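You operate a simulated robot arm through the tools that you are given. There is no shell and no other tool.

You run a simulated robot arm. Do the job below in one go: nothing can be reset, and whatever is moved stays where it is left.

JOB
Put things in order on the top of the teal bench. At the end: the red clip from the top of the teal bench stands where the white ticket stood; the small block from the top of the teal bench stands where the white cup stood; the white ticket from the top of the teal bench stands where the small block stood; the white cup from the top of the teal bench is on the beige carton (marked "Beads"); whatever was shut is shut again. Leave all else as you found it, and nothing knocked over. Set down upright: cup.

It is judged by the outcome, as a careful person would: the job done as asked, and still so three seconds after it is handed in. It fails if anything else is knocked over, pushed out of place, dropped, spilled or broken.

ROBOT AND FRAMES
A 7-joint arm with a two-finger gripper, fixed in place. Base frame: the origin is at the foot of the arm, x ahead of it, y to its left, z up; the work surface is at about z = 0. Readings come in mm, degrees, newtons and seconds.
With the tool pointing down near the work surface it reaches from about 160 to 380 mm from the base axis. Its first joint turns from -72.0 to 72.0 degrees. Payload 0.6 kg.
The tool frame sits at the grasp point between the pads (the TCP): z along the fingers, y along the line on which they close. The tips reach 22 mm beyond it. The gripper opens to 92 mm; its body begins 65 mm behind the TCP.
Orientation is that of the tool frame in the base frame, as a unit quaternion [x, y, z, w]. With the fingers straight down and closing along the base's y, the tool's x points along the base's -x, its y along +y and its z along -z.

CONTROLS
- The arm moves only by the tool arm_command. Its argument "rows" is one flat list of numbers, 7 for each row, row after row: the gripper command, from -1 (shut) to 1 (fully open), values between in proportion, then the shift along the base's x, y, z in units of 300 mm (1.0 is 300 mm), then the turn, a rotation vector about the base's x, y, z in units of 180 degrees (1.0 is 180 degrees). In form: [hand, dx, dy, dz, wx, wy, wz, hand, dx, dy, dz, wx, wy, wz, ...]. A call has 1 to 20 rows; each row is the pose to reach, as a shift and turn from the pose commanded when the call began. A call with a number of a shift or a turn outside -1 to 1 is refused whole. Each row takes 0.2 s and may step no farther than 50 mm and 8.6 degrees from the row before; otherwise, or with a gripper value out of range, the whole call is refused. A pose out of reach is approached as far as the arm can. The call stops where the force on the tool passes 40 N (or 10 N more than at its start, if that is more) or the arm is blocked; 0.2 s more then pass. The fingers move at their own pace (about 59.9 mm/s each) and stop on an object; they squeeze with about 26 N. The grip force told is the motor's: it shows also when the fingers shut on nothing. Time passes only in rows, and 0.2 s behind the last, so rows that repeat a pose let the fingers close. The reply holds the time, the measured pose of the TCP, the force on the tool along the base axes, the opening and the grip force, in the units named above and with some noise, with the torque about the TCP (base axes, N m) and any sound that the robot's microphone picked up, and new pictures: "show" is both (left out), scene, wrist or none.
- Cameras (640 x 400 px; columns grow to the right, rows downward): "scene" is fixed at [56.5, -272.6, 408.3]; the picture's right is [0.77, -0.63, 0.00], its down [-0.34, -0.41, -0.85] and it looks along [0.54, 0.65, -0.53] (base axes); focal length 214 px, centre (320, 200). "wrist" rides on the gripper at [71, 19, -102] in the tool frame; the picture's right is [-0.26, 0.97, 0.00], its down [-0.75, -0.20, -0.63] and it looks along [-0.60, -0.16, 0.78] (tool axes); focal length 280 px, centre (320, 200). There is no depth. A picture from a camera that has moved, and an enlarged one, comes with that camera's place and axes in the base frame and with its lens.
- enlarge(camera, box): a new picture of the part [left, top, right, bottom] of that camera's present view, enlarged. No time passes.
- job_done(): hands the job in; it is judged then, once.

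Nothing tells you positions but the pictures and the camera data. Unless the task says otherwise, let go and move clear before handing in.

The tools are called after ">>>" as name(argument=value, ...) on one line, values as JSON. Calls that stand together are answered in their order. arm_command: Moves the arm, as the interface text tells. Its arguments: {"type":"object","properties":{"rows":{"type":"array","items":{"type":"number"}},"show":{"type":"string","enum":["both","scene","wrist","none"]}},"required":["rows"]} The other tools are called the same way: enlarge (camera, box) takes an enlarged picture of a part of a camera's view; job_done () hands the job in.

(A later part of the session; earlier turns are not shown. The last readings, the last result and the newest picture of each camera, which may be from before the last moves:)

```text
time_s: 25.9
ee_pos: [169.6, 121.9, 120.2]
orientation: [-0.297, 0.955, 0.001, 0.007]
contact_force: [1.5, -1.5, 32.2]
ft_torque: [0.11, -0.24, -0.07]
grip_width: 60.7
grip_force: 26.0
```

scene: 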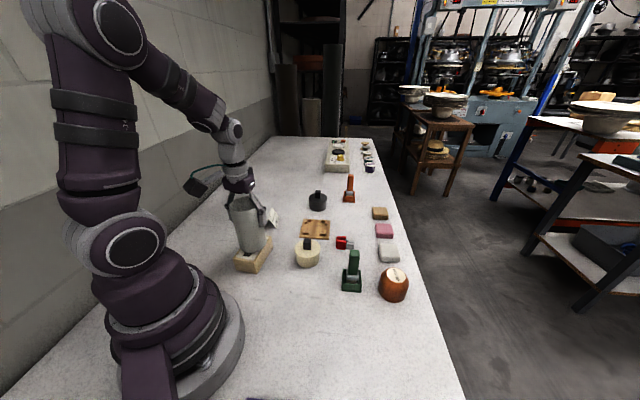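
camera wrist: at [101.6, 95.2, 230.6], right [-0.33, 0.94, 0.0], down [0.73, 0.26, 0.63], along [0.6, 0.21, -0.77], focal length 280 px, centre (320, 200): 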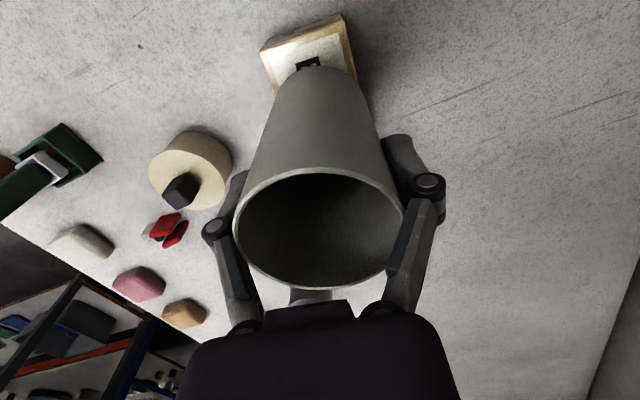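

The cup is touching the carton top. I ease off slightly and check the view before letting go.

>>> arm_command(rows=[-1, 0, 0, 0.004, 0, 0, 0, -1, 0, 0, 0.004, 0, 0, 0], show="none")

>>> enlarge(camera="scene", box=[210, 190, 300, 280])

>>> enlarge(camera="wrist", box=[160, 0, 480, 200])

```text
time_s: 26.5
ee_pos: [168.6, 122.4, 121.3]
orientation: [-0.298, 0.954, 0.0, 0.005]
contact_force: [-0.5, -0.2, -2.1]
ft_torque: [-0.01, 0.01, 0.03]
grip_width: 60.2
grip_force: 25.6
```

```text
4.44 times, centred on (255, 235) of scene
camera zoom: at [56.5, -272.6, 408.3], right [0.77, -0.63, 0.0], down [-0.34, -0.41, -0.85], along [0.54, 0.65, -0.53], focal length 953 px, centre (609, 44)
```

zoom: 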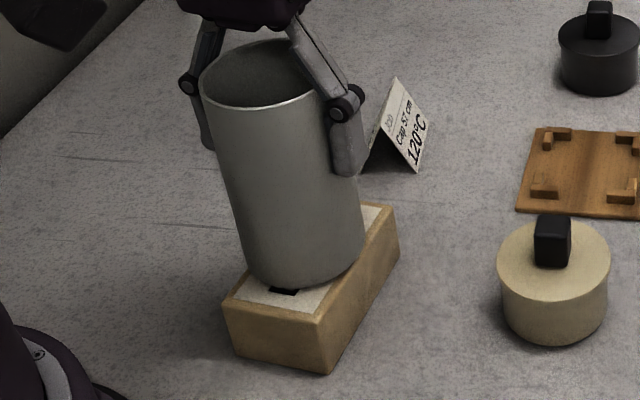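

```text
2.00 times, centred on (320, 100) of wrist
camera zoom: at [98.9, 97.6, 223.8], right [-0.33, 0.94, 0.0], down [0.73, 0.26, 0.63], along [0.6, 0.21, -0.77], focal length 561 px, centre (320, 400)
```

zoom: 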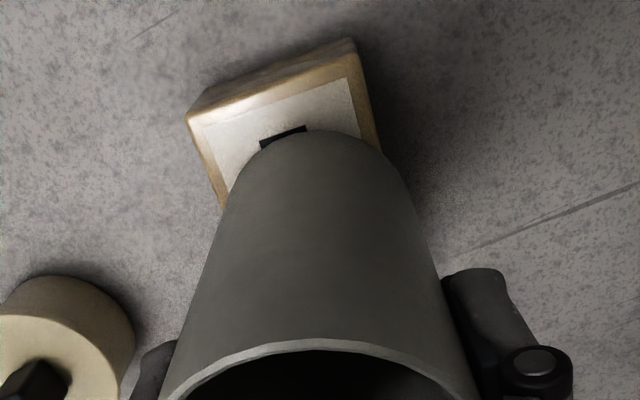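

The cup is about centred and upright on the carton. I set it down the last millimetre, open the gripper, and rise straight up.

>>> arm_command(rows=[-1, 0, 0, -0.003, 0, 0, 0, -1, 0, 0, -0.003, 0, 0, 0, 0.6, 0, 0, -0.003, 0, 0, 0, 0.6, 0, 0, -0.003, 0, 0, 0, 1, 0, 0, -0.003, 0, 0, 0, 1, 0, 0, -0.003, 0, 0, 0], show="both")

```text
time_s: 27.9
ee_pos: [169.0, 123.0, 122.1]
orientation: [-0.297, 0.955, 0.0, 0.006]
contact_force: [0.4, -0.6, -0.4]
ft_torque: [-0.03, 0.01, 0.0]
grip_width: 92.3
grip_force: 0.1
camera wrist: at [98.9, 98.0, 222.9], right [-0.33, 0.94, 0.0], down [0.73, 0.26, 0.63], along [0.6, 0.21, -0.77], focal length 280 px, centre (320, 200)
```

scene: 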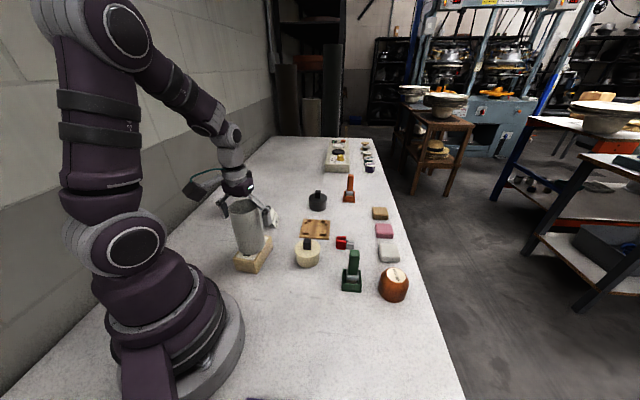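
wrist: 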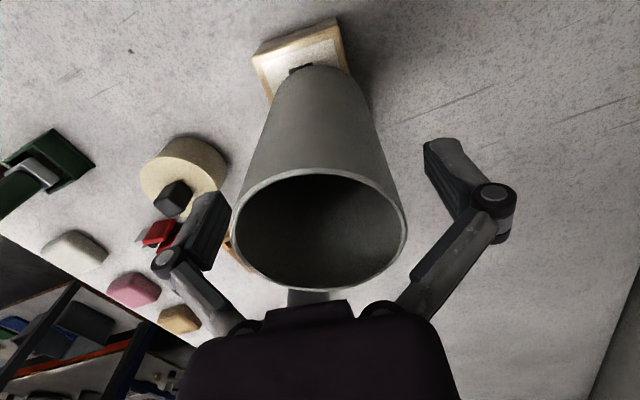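

Released, and the cup stands on its own. I go straight up, then travel toward the block.

>>> arm_command(rows=[1, 0, 0, 0.06, 0, 0, 0, 1, 0, 0, 0.15, 0, 0, 0, 1, 0, 0, 0.27, 0, 0, 0, 1, 0, 0, 0.4, 0, 0, 0, 1, 0.04, -0.1, 0.4, 0, 0, -0.04, 1, 0.08, -0.2, 0.4, 0, 0, -0.08, 1, 0.13, -0.3, 0.4, 0, 0, -0.12, 1, 0.18, -0.4, 0.4, 0, 0, -0.16, 1, 0.23, -0.5, 0.4, 0, 0, -0.2, 1, 0.28, -0.6, 0.4, 0, 0, -0.24, 1, 0.33, -0.7, 0.4, 0, 0, -0.28, 1, 0.38, -0.8, 0.4, 0, 0, -0.32, 1, 0.38, -0.8, 0.4, 0, 0, -0.32], show="both")

>>> enlarge(camera="scene", box=[210, 190, 300, 280])

>>> enlarge(camera="wrist", box=[160, 0, 480, 200])

```text
time_s: 30.7
ee_pos: [280.3, -119.2, 240.9]
orientation: [0.2, 0.98, -0.003, 0.005]
contact_force: [-0.3, 0.2, 0.4]
ft_torque: [0.01, 0.02, -0.02]
grip_width: 92.0
grip_force: 0.1
camera wrist: at [222.5, -72.4, 342.7], right [0.62, 0.79, 0.0], down [0.61, -0.48, 0.63], along [0.5, -0.39, -0.77], focal length 280 px, centre (320, 200)
```

scene: 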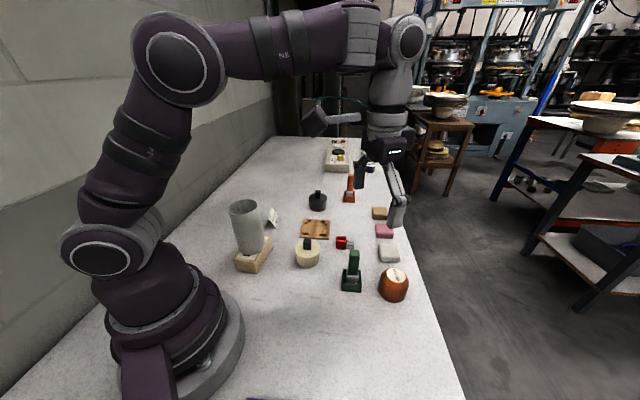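
wrist: 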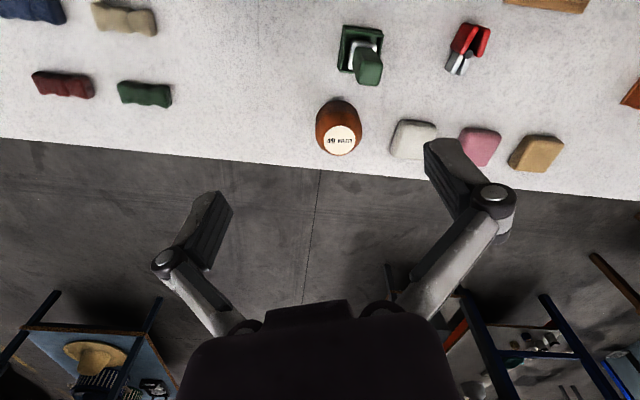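

```text
4.44 times, centred on (255, 235) of scene
camera zoom: at [56.5, -272.6, 408.3], right [0.77, -0.63, 0.0], down [-0.34, -0.41, -0.85], along [0.54, 0.65, -0.53], focal length 953 px, centre (609, 44)
```

zoom: 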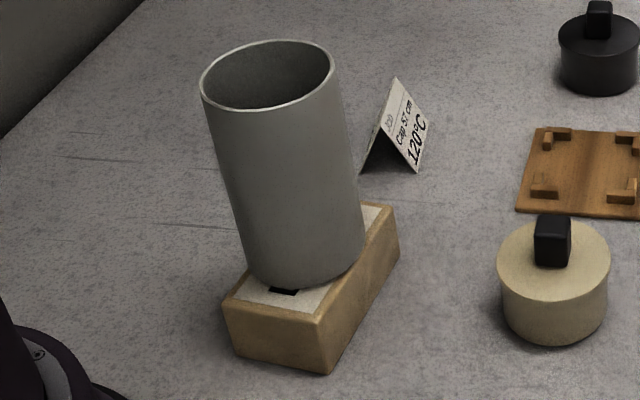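

```text
2.00 times, centred on (320, 100) of wrist
camera zoom: at [222.5, -72.4, 342.7], right [0.62, 0.79, 0.0], down [0.61, -0.48, 0.63], along [0.5, -0.39, -0.77], focal length 561 px, centre (320, 400)
```

zoom: 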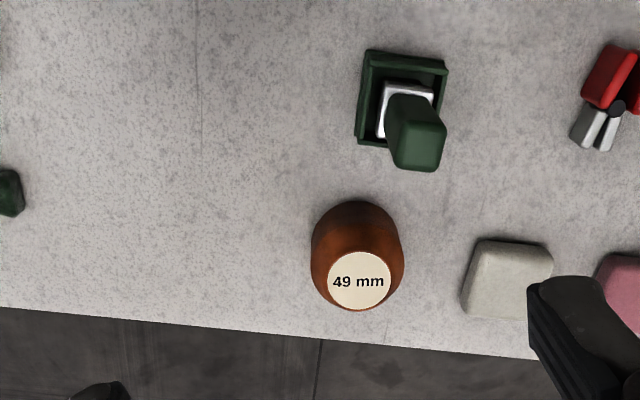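

The cup stands steady on the carton. The block's centre is near (358.5, -147), and the green stamp next to it is tall (~95 mm), so I'll use a wrist angle that keeps the camera away from it. Moving above the block.

>>> arm_command(rows=[1, 0.065, -0.02, -0.05, 0, 0, 0.032, 1, 0.13, -0.045, -0.13, 0, 0, 0.064, 1, 0.195, -0.07, -0.22, 0, 0, 0.096, 1, 0.25, -0.085, -0.32, 0, 0, 0.128, 1, 0.26, -0.095, -0.4, 0, 0, 0.128, 1, 0.26, -0.095, -0.4, 0, 0, 0.128], show="both")

```text
time_s: 32.1
ee_pos: [353.0, -142.7, 118.7]
orientation: [-0.001, 1.0, -0.001, 0.005]
contact_force: [-0.2, 0.9, 0.4]
ft_torque: [-0.03, 0.01, 0.03]
grip_width: 91.8
grip_force: 0.1
out of reach, approached as far as the arm can: row 4, 5, 6
camera wrist: at [281.9, -122.3, 220.7], right [0.26, 0.97, 0.0], down [0.75, -0.2, 0.63], along [0.61, -0.17, -0.77], focal length 280 px, centre (320, 200)
```

scene: 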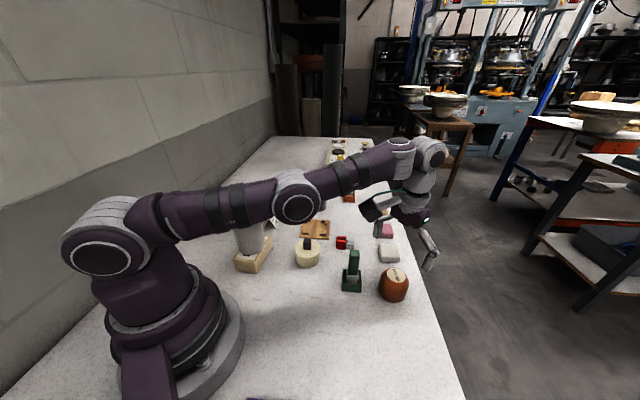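
wrist: 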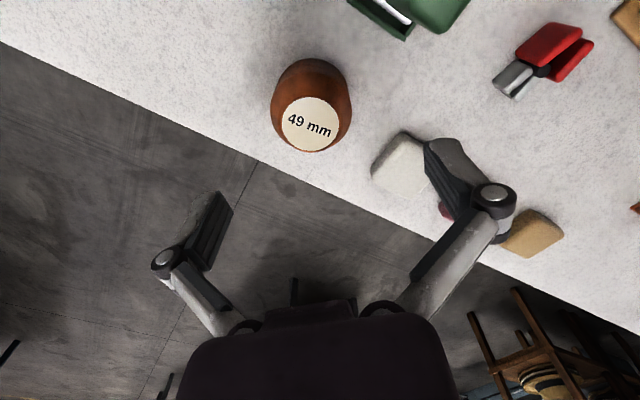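

The vertical tool reaches about 381 mm; the block's centre is at about (354.5, -151), 385 mm out. A small outward tilt (5°) of the tool gives the reach, and I'll keep that same tilt when setting the block down so it stays upright.

>>> arm_command(rows=[1, 0, 0, 0, -0.0104, -0.0258, 0, 1, 0, 0, 0, -0.0104, -0.0258, 0, 1, 0, 0, 0, -0.0104, -0.0258, 0], show="wrist")

```text
time_s: 32.9
ee_pos: [354.1, -143.0, 118.9]
orientation: [0.001, 0.999, -0.019, 0.045]
contact_force: [-0.7, -0.4, 0.8]
ft_torque: [0.03, 0.02, 0.01]
grip_width: 91.9
grip_force: 0.1
out of reach, approached as far as the arm can: row 1
camera wrist: at [274.1, -119.7, 214.0], right [0.26, 0.96, -0.01], down [0.69, -0.18, 0.7], along [0.67, -0.19, -0.71], focal length 280 px, centre (320, 200)
```

wrist: 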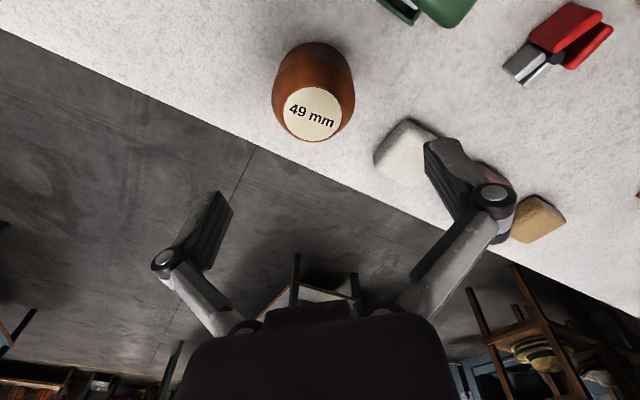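

Reachable with the tilt. Centring over the block and descending around it in steps.

>>> arm_command(rows=[1, 0, -0.022, -0.05, 0, 0, 0, 1, 0, -0.022, -0.12, 0, 0, 0, 1, 0, -0.022, -0.19, 0, 0, 0, 1, 0, -0.022, -0.22, 0, 0, 0, 1, 0, -0.022, -0.22, 0, 0, 0], show="both")

>>> enlarge(camera="scene", box=[330, 220, 450, 310])

```text
time_s: 34.1
ee_pos: [354.9, -151.5, 52.1]
orientation: [0.0, 0.999, -0.018, 0.046]
contact_force: [-0.3, -0.6, 0.3]
ft_torque: [0.03, -0.02, 0.02]
grip_width: 91.9
grip_force: 0.1
camera wrist: at [274.9, -127.5, 147.6], right [0.26, 0.97, -0.01], down [0.69, -0.18, 0.7], along [0.67, -0.19, -0.72], focal length 280 px, centre (320, 200)
```

scene: 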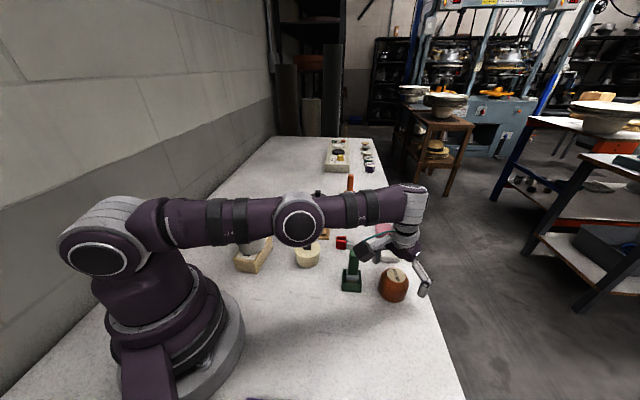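
wrist: 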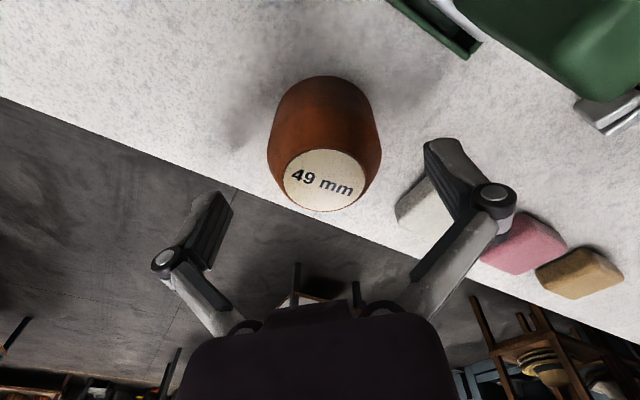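

```text
4.44 times, centred on (390, 265) of scene
camera zoom: at [56.5, -272.6, 408.3], right [0.77, -0.63, 0.0], down [-0.34, -0.41, -0.85], along [0.54, 0.65, -0.53], focal length 953 px, centre (9, -89)
```

zoom: 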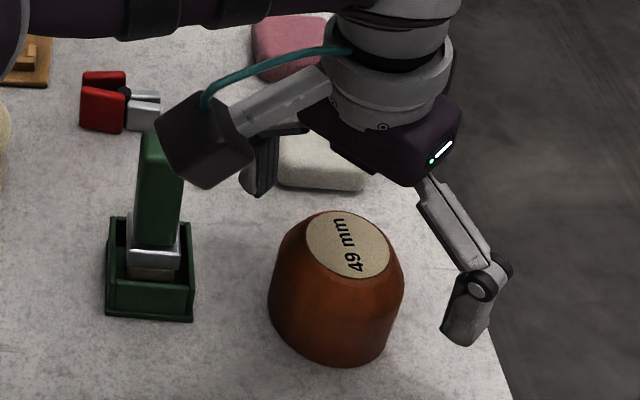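

The block is centred between the open fingers. I go down to grasp height.

>>> arm_command(rows=[1, 0.003, 0.007, -0.04, 0, 0, 0, 1, 0.003, 0.007, -0.075, 0, 0, 0, 1, 0.003, 0.007, -0.087, 0, 0, 0, 1, 0.003, 0.007, -0.087, 0, 0, 0], show="both")

>>> enlarge(camera="scene", box=[330, 220, 450, 310])

```text
time_s: 35.1
ee_pos: [355.2, -147.2, 24.6]
orientation: [-0.002, 0.999, -0.018, 0.045]
contact_force: [0.3, -0.4, -0.5]
ft_torque: [-0.01, 0.02, -0.02]
grip_width: 91.7
grip_force: 0.1
camera wrist: at [275.7, -124.6, 120.2], right [0.26, 0.97, -0.01], down [0.69, -0.18, 0.7], along [0.67, -0.19, -0.72], focal length 280 px, centre (320, 200)
```

scene: 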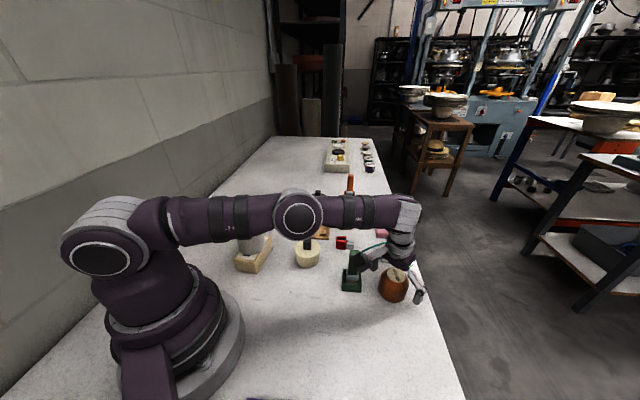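
wrist: 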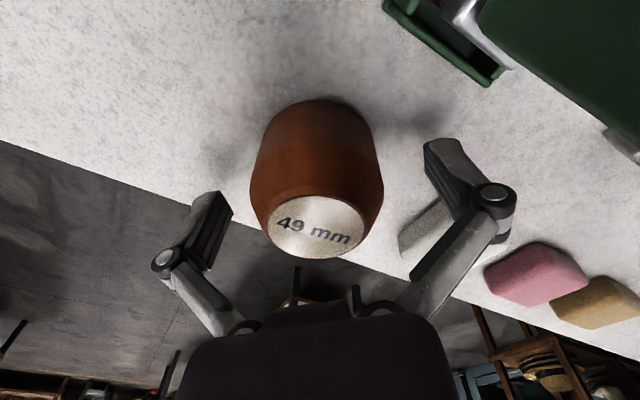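

```text
4.44 times, centred on (390, 265) of scene
camera zoom: at [56.5, -272.6, 408.3], right [0.77, -0.63, 0.0], down [-0.34, -0.41, -0.85], along [0.54, 0.65, -0.53], focal length 953 px, centre (9, -89)
```

zoom: 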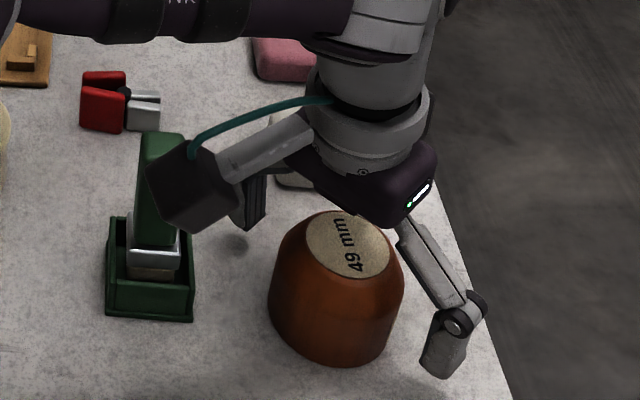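

Small centring correction, then I close on the block.

>>> arm_command(rows=[1, 0.005, -0.009, 0.008, 0, 0, 0, 1, 0.005, -0.009, 0.008, 0, 0, 0, 0, 0.005, -0.009, 0.008, 0, 0, 0, -1, 0.005, -0.009, 0.008, 0, 0, 0, -1, 0.005, -0.009, 0.008, 0, 0, 0, -1, 0.005, -0.009, 0.008, 0, 0, 0], show="both")

>>> enlarge(camera="scene", box=[330, 220, 450, 310])

```text
time_s: 36.5
ee_pos: [357.7, -150.0, 29.7]
orientation: [-0.001, 0.999, -0.018, 0.046]
contact_force: [-0.5, 2.1, 7.7]
ft_torque: [0.3, 0.05, 0.02]
grip_width: 54.3
grip_force: 25.7
camera wrist: at [277.9, -126.9, 123.1], right [0.26, 0.97, -0.01], down [0.69, -0.18, 0.7], along [0.67, -0.19, -0.72], focal length 280 px, centre (320, 200)
```

scene: 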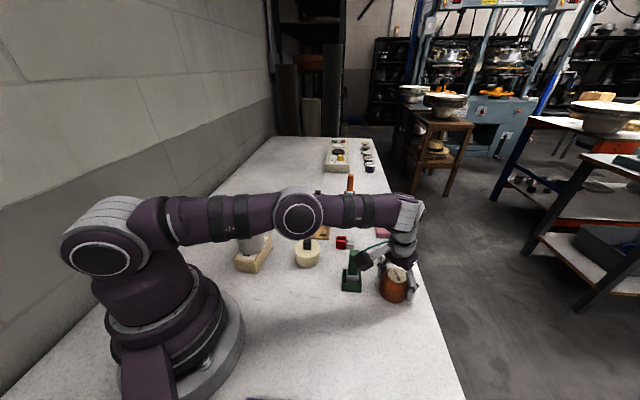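
wrist: 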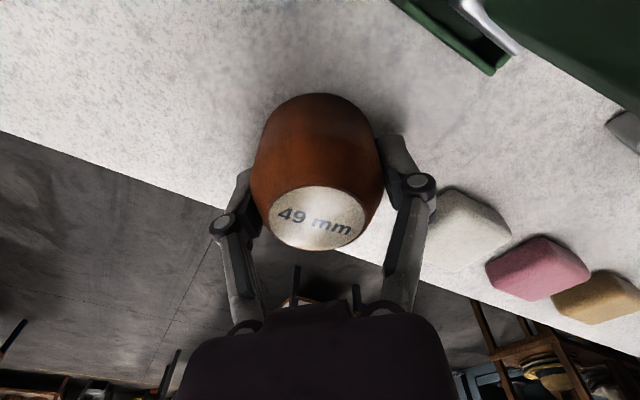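

```text
4.44 times, centred on (390, 265) of scene
camera zoom: at [56.5, -272.6, 408.3], right [0.77, -0.63, 0.0], down [-0.34, -0.41, -0.85], along [0.54, 0.65, -0.53], focal length 953 px, centre (9, -89)
```

zoom: 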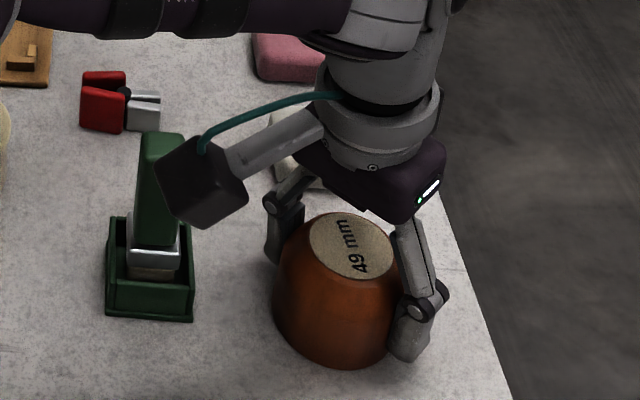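

Gripped at 54 mm. I lift gently and check that the block comes along.

>>> arm_command(rows=[-1, 0, 0, 0.01, 0, 0, 0, -1, 0, 0, 0.03, 0, 0, 0, -1, 0, 0, 0.06, 0, 0, 0, -1, 0, 0, 0.1, 0, 0, 0, -1, 0, 0, 0.1, 0, 0, 0], show="both")

>>> enlarge(camera="scene", box=[330, 220, 450, 310])

```text
time_s: 37.7
ee_pos: [357.7, -149.5, 58.7]
orientation: [-0.001, 0.999, -0.017, 0.046]
contact_force: [0.3, 0.8, -1.8]
ft_torque: [-0.02, 0.0, 0.0]
grip_width: 54.6
grip_force: 25.6
camera wrist: at [277.6, -126.2, 153.5], right [0.26, 0.97, -0.01], down [0.69, -0.18, 0.7], along [0.67, -0.19, -0.72], focal length 280 px, centre (320, 200)
```

scene: 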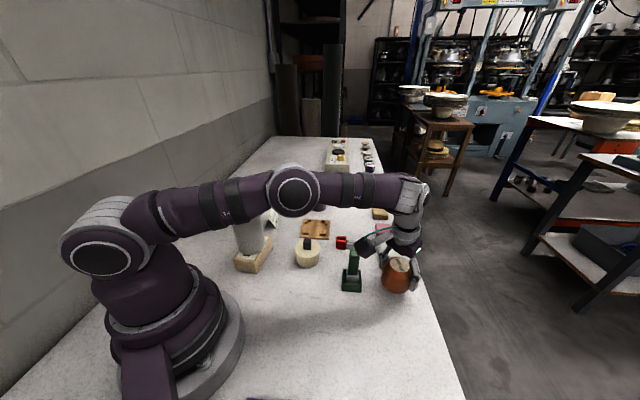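
wrist: 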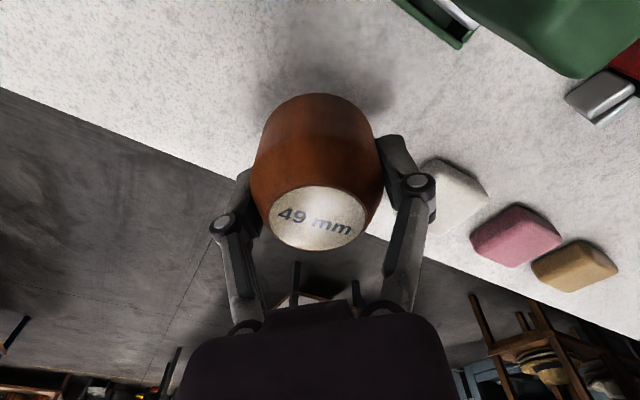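

```text
4.44 times, centred on (390, 265) of scene
camera zoom: at [56.5, -272.6, 408.3], right [0.77, -0.63, 0.0], down [-0.34, -0.41, -0.85], along [0.54, 0.65, -0.53], focal length 953 px, centre (9, -89)
```

zoom: 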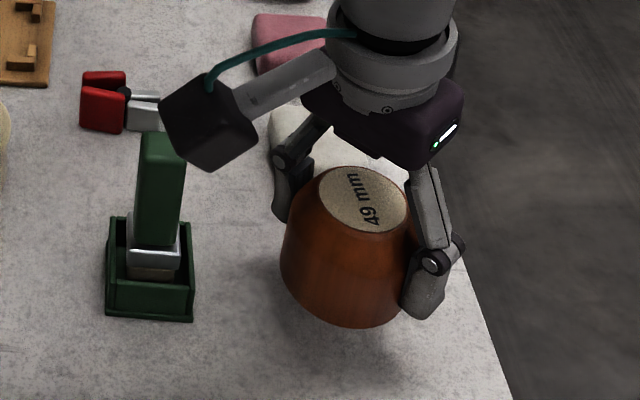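

The block is held firmly without slip. I raise it and carry it to where the cup stood, (212, -177.5), keeping the same tilt.

>>> arm_command(rows=[-1, -0.05, -0.01, 0.08, 0, 0, -0.015, -1, -0.12, -0.025, 0.18, 0, 0, -0.03, -1, -0.22, -0.045, 0.27, 0, 0, -0.05, -1, -0.33, -0.065, 0.3, 0, 0, -0.07, -1, -0.42, -0.08, 0.3, 0, 0, -0.085, -1, -0.491, -0.092, 0.3, 0, 0, -0.1, -1, -0.491, -0.092, 0.3, 0, 0, -0.1, -1, -0.491, -0.092, 0.3, 0, 0, -0.1], show="both")

```text
time_s: 39.5
ee_pos: [211.9, -178.4, 147.1]
orientation: [0.156, 0.987, -0.025, 0.043]
contact_force: [-0.1, 0.7, 0.0]
ft_torque: [-0.03, 0.02, 0.01]
grip_width: 54.2
grip_force: 26.1
camera wrist: at [142.3, -131.1, 242.9], right [0.55, 0.84, -0.01], down [0.6, -0.39, 0.7], along [0.58, -0.39, -0.72], focal length 280 px, centre (320, 200)
```

scene: 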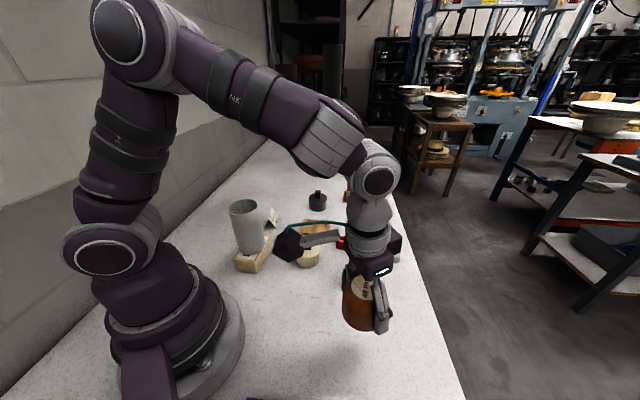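
wrist: 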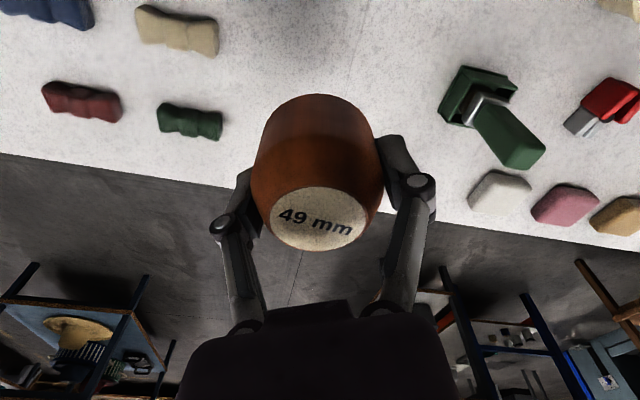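

Above the cup's old spot. Lowering to just above the table.

>>> arm_command(rows=[-1, -0.002, 0.002, -0.1, 0, 0, 0, -1, -0.002, 0.002, -0.2, 0, 0, 0, -1, -0.002, 0.002, -0.3, 0, 0, 0, -1, -0.002, 0.002, -0.36, 0, 0, 0, -1, -0.002, 0.002, -0.375, 0, 0, 0, -1, -0.002, 0.002, -0.375, 0, 0, 0, -1, -0.002, 0.002, -0.375, 0, 0, 0], show="both")

>>> enlarge(camera="scene", box=[290, 270, 450, 390])

```text
time_s: 41.1
ee_pos: [209.8, -176.6, 36.5]
orientation: [0.155, 0.987, -0.025, 0.043]
contact_force: [-0.5, 0.1, -0.3]
ft_torque: [-0.02, 0.0, -0.02]
grip_width: 54.4
grip_force: 26.3
camera wrist: at [141.3, -130.5, 131.0], right [0.55, 0.84, -0.01], down [0.6, -0.38, 0.7], along [0.58, -0.39, -0.72], focal length 280 px, centre (320, 200)
```

scene: 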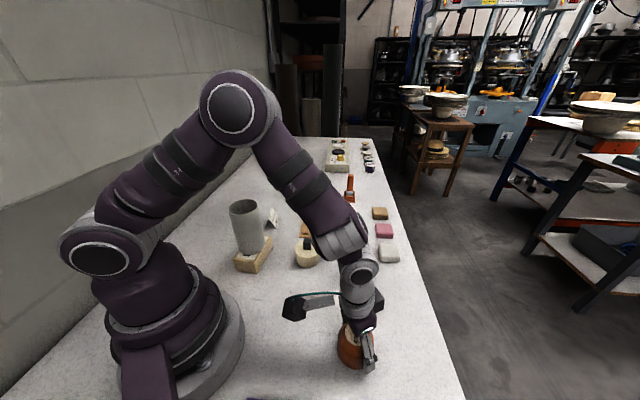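
wrist: 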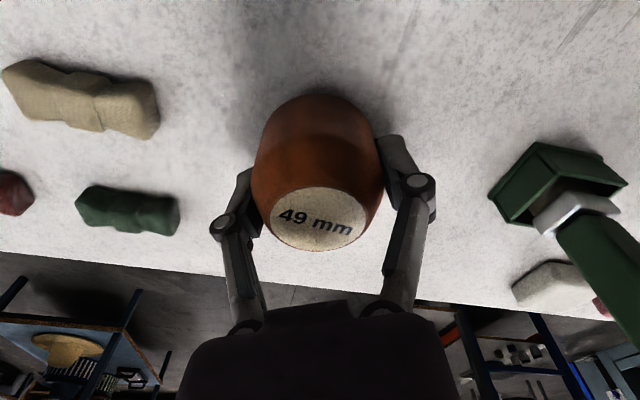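

```text
3.33 times, centred on (370, 330) of scene
camera zoom: at [56.5, -272.6, 408.3], right [0.77, -0.63, 0.0], down [-0.34, -0.41, -0.85], along [0.54, 0.65, -0.53], focal length 715 px, centre (153, -233)
```

zoom: 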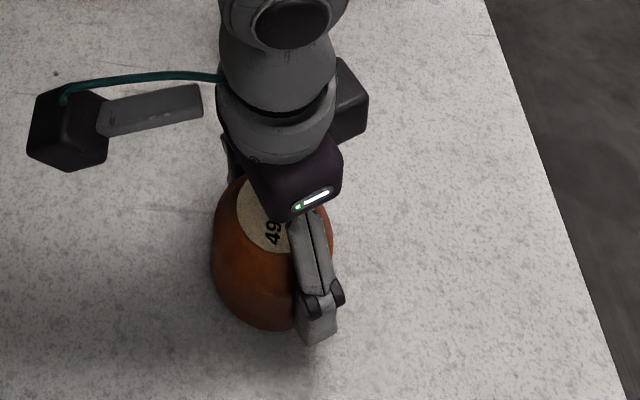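

Lowering in 2 mm steps to touch down.

>>> arm_command(rows=[-1, 0, 0, -0.008, 0, 0, 0, -1, 0, 0, -0.016, 0, 0, 0, -1, 0, 0, -0.016, 0, 0, 0], show="none")

>>> arm_command(rows=[-1, 0, 0, -0.005, 0, 0, 0, -1, 0, 0, -0.005, 0, 0, 0], show="none")

```text
time_s: 41.9
ee_pos: [208.7, -177.0, 31.2]
orientation: [0.156, 0.987, -0.024, 0.042]
contact_force: [-0.2, -0.3, -2.0]
ft_torque: [0.0, 0.01, 0.02]
grip_width: 54.3
grip_force: 25.8
```

```text
time_s: 42.5
ee_pos: [209.7, -175.8, 29.5]
orientation: [0.156, 0.986, -0.026, 0.042]
contact_force: [-0.6, 0.5, -1.0]
ft_torque: [-0.01, -0.03, 0.02]
grip_width: 54.4
grip_force: 26.1
```

>>> arm_command(rows=[-1, 0.004, -0.003, -0.004, 0, 0, 0, -1, 0.004, -0.003, -0.004, 0, 0, 0], show="none")

>>> arm_command(rows=[-1, 0, 0, -0.004, 0, 0, 0, -1, 0, 0, -0.004, 0, 0, 0], show="none")

```text
time_s: 43.1
ee_pos: [208.9, -177.5, 28.4]
orientation: [0.156, 0.987, -0.025, 0.041]
contact_force: [-2.7, 3.1, 7.7]
ft_torque: [0.27, 0.0, 0.09]
grip_width: 54.4
grip_force: 25.7
```

```text
time_s: 43.7
ee_pos: [208.6, -177.7, 28.8]
orientation: [0.156, 0.987, -0.025, 0.043]
contact_force: [-1.4, -0.5, 12.1]
ft_torque: [0.3, -0.05, 0.03]
grip_width: 54.2
grip_force: 26.1
```

The block is on the table. I release it and look.

>>> arm_command(rows=[-1, 0, 0, 0.002, 0, 0, 0, 0, 0, 0, 0.002, 0, 0, 0, 0.6, 0, 0, 0.002, 0, 0, 0, 1, 0, 0, 0.002, 0, 0, 0, 1, 0, 0, 0.002, 0, 0, 0], show="wrist")

```text
time_s: 44.9
ee_pos: [209.0, -177.8, 29.4]
orientation: [0.155, 0.987, -0.025, 0.042]
contact_force: [0.3, -0.1, 0.1]
ft_torque: [-0.01, 0.0, 0.0]
grip_width: 91.9
grip_force: 0.1
camera wrist: at [141.5, -131.4, 124.2], right [0.55, 0.84, -0.01], down [0.6, -0.38, 0.7], along [0.58, -0.39, -0.72], focal length 280 px, centre (320, 200)
```

wrist: 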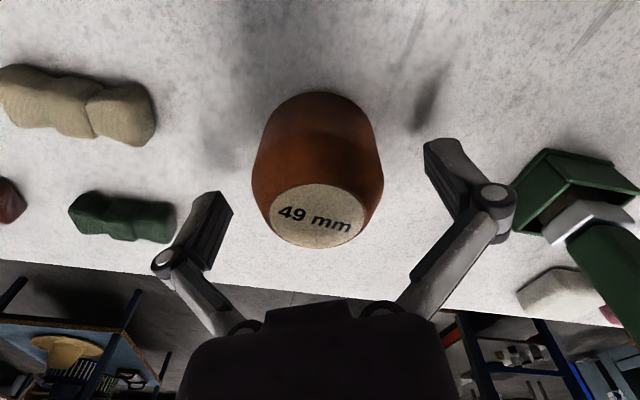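

Block released and standing. I rise straight up, undo the tilt, and check from above.

>>> arm_command(rows=[1, 0, 0, 0.06, 0, 0, 0, 1, 0, 0, 0.16, 0, 0, 0, 1, 0, 0, 0.3, 0, 0, 0, 1, 0, 0, 0.45, 0.006, 0.007, 0, 1, 0, 0, 0.6, 0.012, 0.014, 0, 1, 0, 0, 0.7, 0.0179, 0.0213, 0, 1, 0, 0, 0.7, 0.0179, 0.0213, 0], show="both")

>>> enlarge(camera="scene", box=[220, 260, 480, 400])

```text
time_s: 46.5
ee_pos: [209.2, -177.3, 240.2]
orientation: [0.156, 0.988, -0.002, 0.006]
contact_force: [-0.3, -0.1, -0.5]
ft_torque: [0.01, -0.01, 0.02]
grip_width: 91.9
grip_force: 0.0
camera wrist: at [146.5, -135.2, 340.2], right [0.55, 0.84, 0.0], down [0.65, -0.42, 0.63], along [0.53, -0.35, -0.77], focal length 280 px, centre (320, 200)
```

scene: 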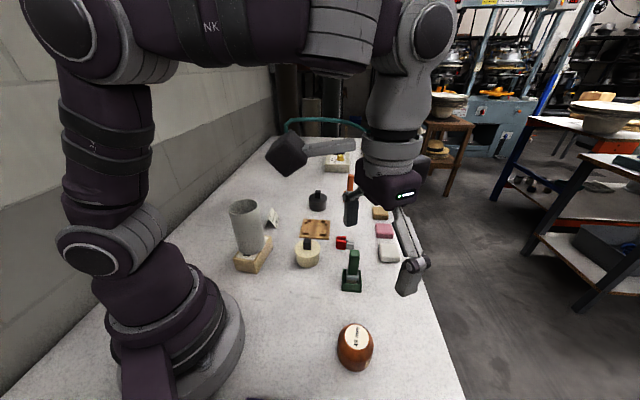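
wrist: 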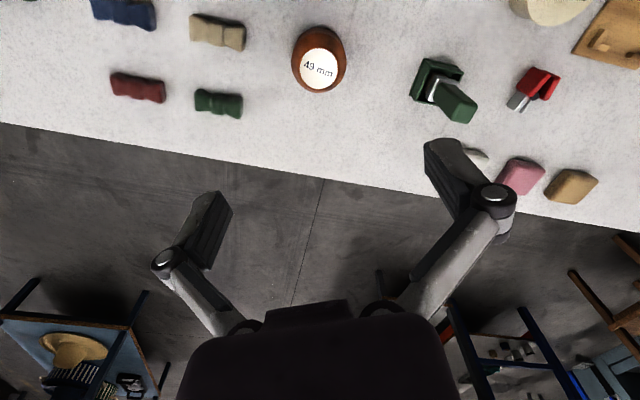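

```text
2.46 times, centred on (350, 330) of scene
camera zoom: at [56.5, -272.6, 408.3], right [0.77, -0.63, 0.0], down [-0.34, -0.41, -0.85], along [0.54, 0.65, -0.53], focal length 528 px, centre (246, -120)
```

zoom: 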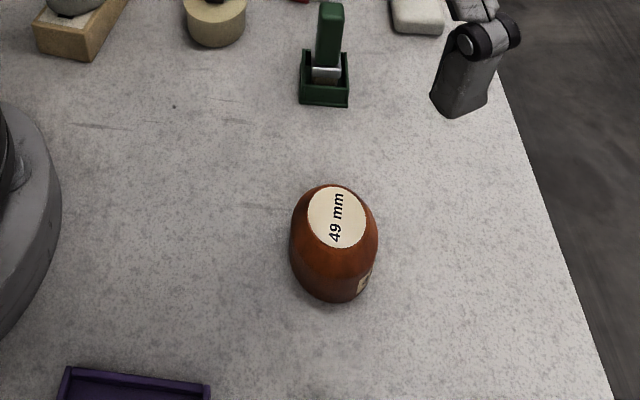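

The block stands where the cup was. Next, I travel over to look at the ticket closely.

>>> arm_command(rows=[1, 0.03, 0.12, 0.03, 0, 0, 0.033, 1, 0.06, 0.25, 0.06, 0, 0, 0.066, 1, 0.09, 0.38, 0.06, 0, 0, 0.1, 1, 0.1, 0.51, 0.06, 0, 0, 0.133, 1, 0.1, 0.64, 0.06, 0, 0, 0.166, 1, 0.1, 0.77, 0.06, 0, 0, 0.2, 1, 0.08, 0.89, 0.06, 0, 0, 0.23, 1, 0.06, 1.0, 0.06, 0, 0, 0.26, 1, 0.05, 1.0, 0.06, 0, 0, 0.294, 1, 0.05, 1.0, 0.06, 0, 0, 0.294], show="both")

>>> enlarge(camera="wrist", box=[220, 0, 460, 150])

>>> enlarge(camera="scene", box=[250, 195, 300, 240])

```text
time_s: 48.7
ee_pos: [222.6, 122.0, 258.2]
orientation: [-0.301, 0.954, -0.001, 0.005]
contact_force: [0.6, 0.5, 0.1]
ft_torque: [0.02, 0.02, 0.01]
grip_width: 92.3
grip_force: 0.1
camera wrist: at [153.6, 97.2, 358.9], right [-0.34, 0.94, 0.0], down [0.73, 0.26, 0.63], along [0.6, 0.21, -0.77], focal length 280 px, centre (320, 200)
```

scene: 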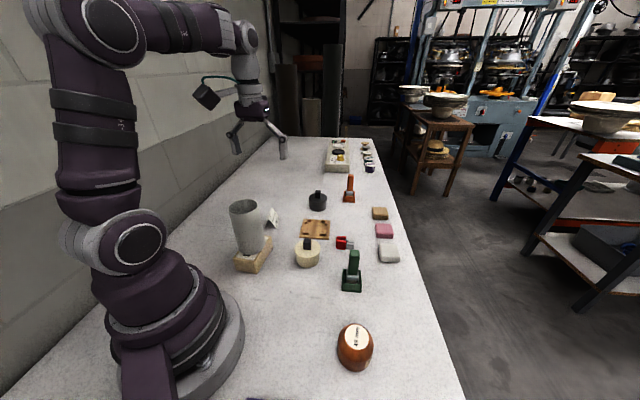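
wrist: 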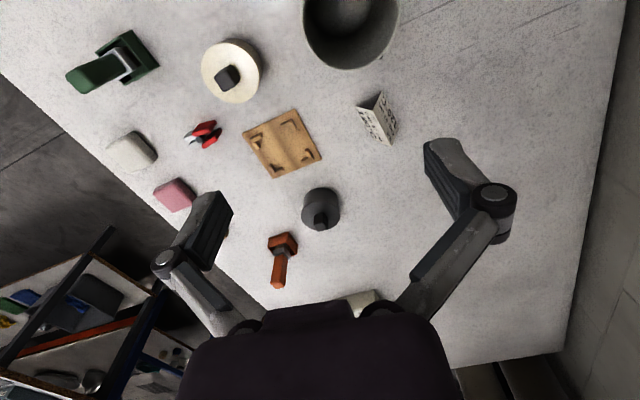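

```text
2.67 times, centred on (340, 75) of wrist
camera zoom: at [153.6, 97.2, 358.9], right [-0.34, 0.94, 0.0], down [0.73, 0.26, 0.63], along [0.6, 0.21, -0.77], focal length 748 px, centre (267, 533)
```

zoom: 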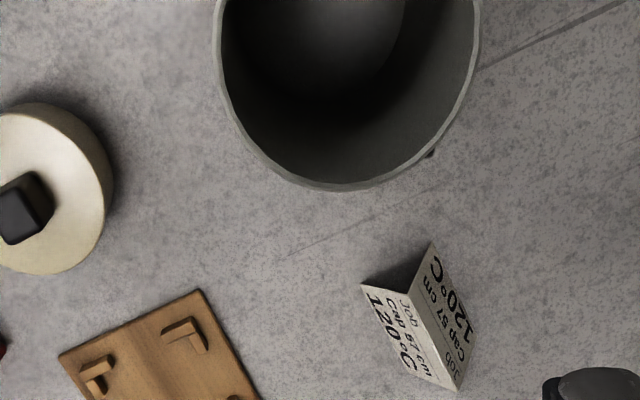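

```text
8.89 times, centred on (275, 218) of scene
camera zoom: at [56.5, -272.6, 408.3], right [0.77, -0.63, 0.0], down [-0.34, -0.41, -0.85], along [0.54, 0.65, -0.53], focal length 1906 px, centre (720, 44)
```

zoom: 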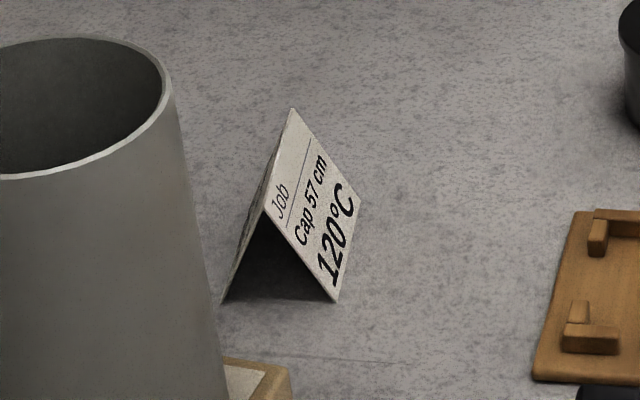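

The ticket is a tent card: ridge about 54 mm long at 51.5°, centred near (271, 219.5), about 40 mm high. I'll grip it by its two open ends, so I rotate the fingers in line with the ridge and move above it.

>>> arm_command(rows=[1, 0.0161, 0.0325, -0.0193, 0, 0, -0.0408, 1, 0.0322, 0.065, -0.0386, 0, 0, -0.0816, 1, 0.0483, 0.0975, -0.0579, 0, 0, -0.1224, 1, 0.0644, 0.13, -0.0772, 0, 0, -0.1632, 1, 0.0805, 0.1625, -0.0965, 0, 0, -0.204, 1, 0.0966, 0.195, -0.1158, 0, 0, -0.2448, 1, 0.1127, 0.2275, -0.1351, 0, 0, -0.2856, 1, 0.1288, 0.26, -0.1544, 0, 0, -0.3264, 1, 0.1449, 0.2925, -0.1737, 0, 0, -0.3672, 1, 0.161, 0.325, -0.193, 0, 0, -0.408, 1, 0.161, 0.325, -0.193, 0, 0, -0.408], show="both")

```text
time_s: 51.1
ee_pos: [273.9, 219.5, 199.7]
orientation: [0.329, 0.944, -0.004, 0.004]
contact_force: [0.1, 0.3, 0.3]
ft_torque: [0.0, -0.03, -0.01]
grip_width: 91.9
grip_force: 0.0
camera wrist: at [229.9, 279.6, 300.8], right [0.81, 0.59, 0.0], down [0.46, -0.62, 0.63], along [0.37, -0.51, -0.77], focal length 280 px, centre (320, 200)
```

scene: 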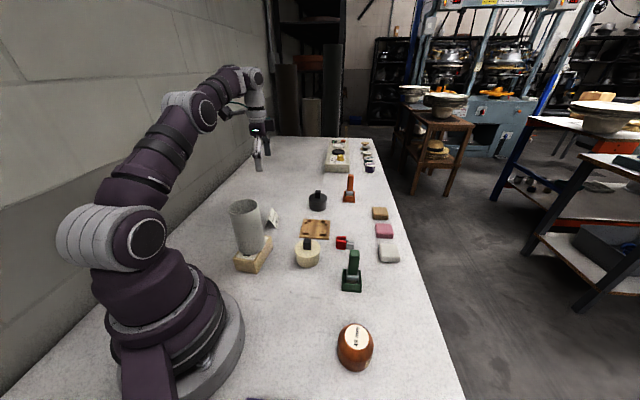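
wrist: 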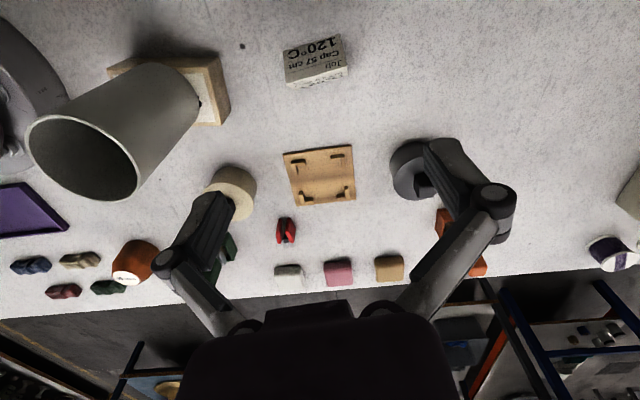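

>>> enlarge(camera="wrist", box=[240, 10, 400, 110])

>>> enlarge(camera="wrist", box=[240, 190, 340, 260])

```text
4.00 times, centred on (320, 60) of wrist
camera zoom: at [229.9, 279.6, 300.8], right [0.81, 0.59, 0.0], down [0.46, -0.62, 0.63], along [0.37, -0.51, -0.77], focal length 1122 px, centre (320, 760)
```

zoom: 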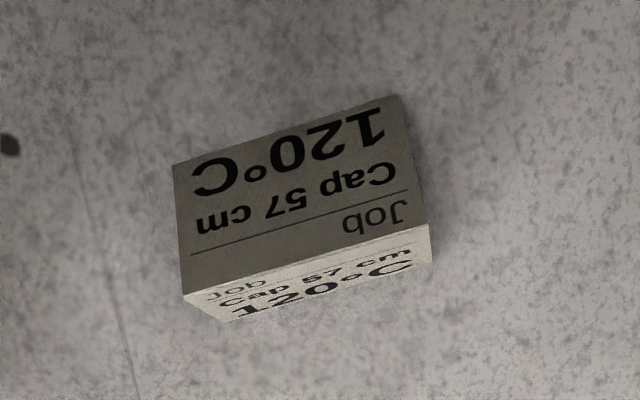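

```text
5.71 times, centred on (290, 225) of wrist
camera zoom: at [229.9, 279.6, 300.8], right [0.81, 0.59, 0.0], down [0.46, -0.62, 0.63], along [0.37, -0.51, -0.77], focal length 1602 px, centre (491, 57)
```

zoom: 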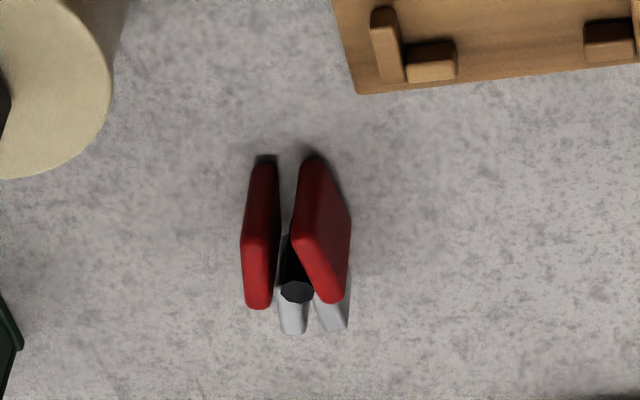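

The ticket's centre is near (268.5, 219.4), and the fingers are aligned with the ridge. I add the 5° tilt (needed later for reach), centre, and go lower.

>>> arm_command(rows=[1, -0.008, 0, -0.08, -0.0087, -0.0108, 0, 1, -0.015, 0, -0.18, -0.0173, -0.0217, 0, 1, -0.015, 0, -0.3, -0.0173, -0.0217, 0, 1, -0.015, 0, -0.4, -0.0173, -0.0217, 0, 1, -0.015, 0, -0.4, -0.0173, -0.0217, 0, 1, -0.015, 0, -0.4, -0.0173, -0.0217, 0], show="both")

>>> enlarge(camera="wrist", box=[200, 40, 440, 190])

```text
time_s: 52.5
ee_pos: [268.3, 221.0, 76.8]
orientation: [0.329, 0.943, -0.018, 0.046]
contact_force: [-0.4, -0.9, -0.6]
ft_torque: [-0.01, 0.02, 0.0]
grip_width: 91.9
grip_force: 0.0
camera wrist: at [218.7, 286.5, 172.2], right [0.8, 0.59, 0.02], down [0.41, -0.59, 0.7], along [0.43, -0.55, -0.72], focal length 280 px, centre (320, 200)
```

scene: 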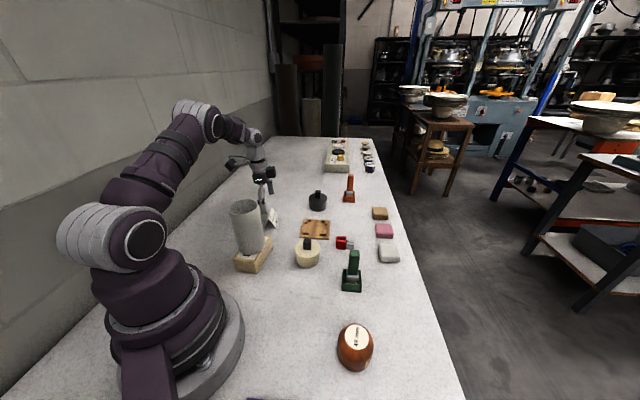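
wrist: 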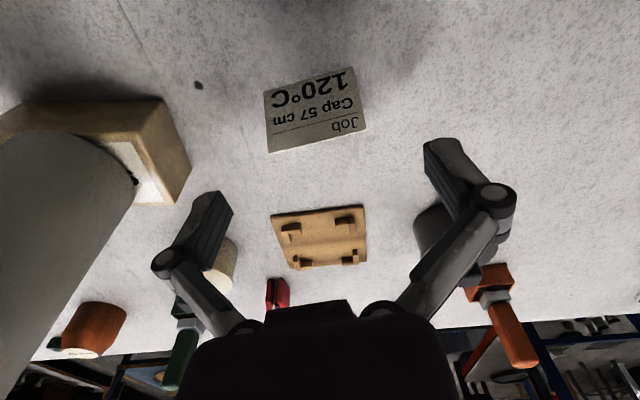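

```text
2.67 times, centred on (320, 115) of wrist
camera zoom: at [218.7, 286.5, 172.2], right [0.8, 0.59, 0.02], down [0.41, -0.59, 0.7], along [0.43, -0.55, -0.72], focal length 748 px, centre (320, 427)
```

zoom: 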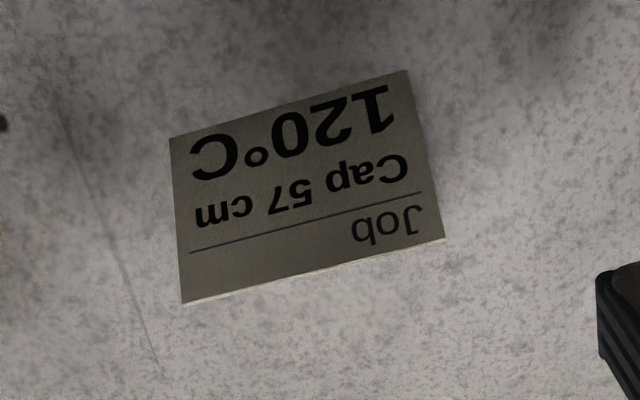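

Aligned: ticket centre (269.8, 219.7) against tool (268.3, 221). Descending to grasp height.

>>> arm_command(rows=[1, 0.003, -0.003, -0.06, 0, 0, 0, 1, 0.003, -0.003, -0.12, 0, 0, 0, 1, 0.003, -0.003, -0.16, 0, 0, 0, 1, 0.003, -0.003, -0.165, 0, 0, 0, 1, 0.003, -0.003, -0.165, 0, 0, 0], show="both")

>>> enlarge(camera="scene", box=[230, 160, 310, 240])

```text
time_s: 53.7
ee_pos: [270.5, 218.9, 29.4]
orientation: [0.328, 0.943, -0.018, 0.045]
contact_force: [0.0, -0.6, -0.4]
ft_torque: [0.03, 0.02, -0.03]
grip_width: 92.1
grip_force: 0.2
camera wrist: at [219.3, 285.1, 125.3], right [0.8, 0.59, 0.02], down [0.41, -0.59, 0.7], along [0.43, -0.55, -0.72], focal length 280 px, centre (320, 200)
```

scene: 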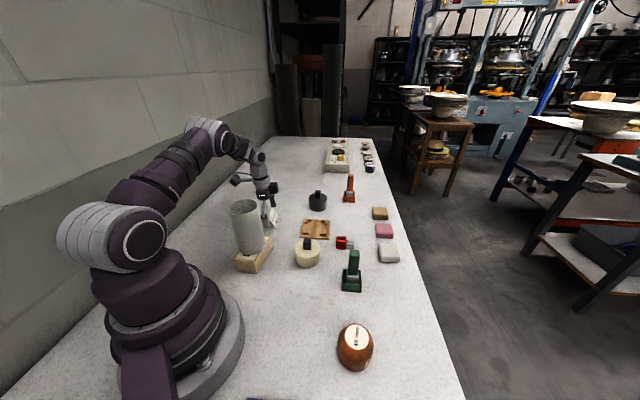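
wrist: 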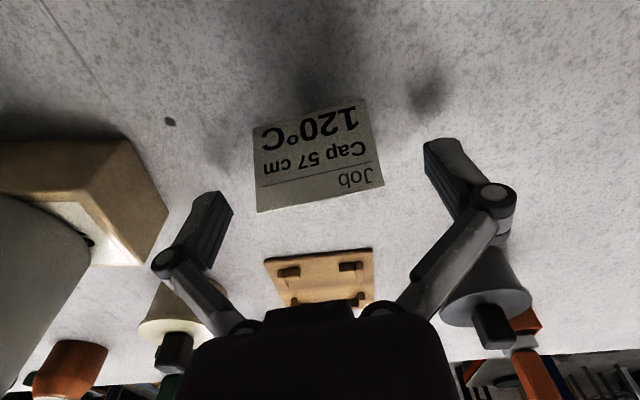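

```text
5.00 times, centred on (270, 200) of scene
camera zoom: at [56.5, -272.6, 408.3], right [0.77, -0.63, 0.0], down [-0.34, -0.41, -0.85], along [0.54, 0.65, -0.53], focal length 1072 px, centre (570, 200)
```

zoom: 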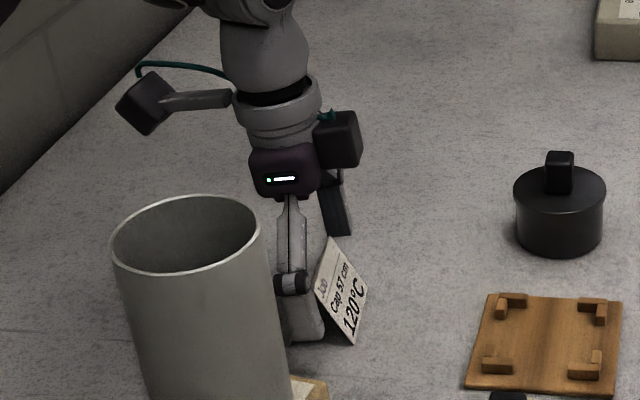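

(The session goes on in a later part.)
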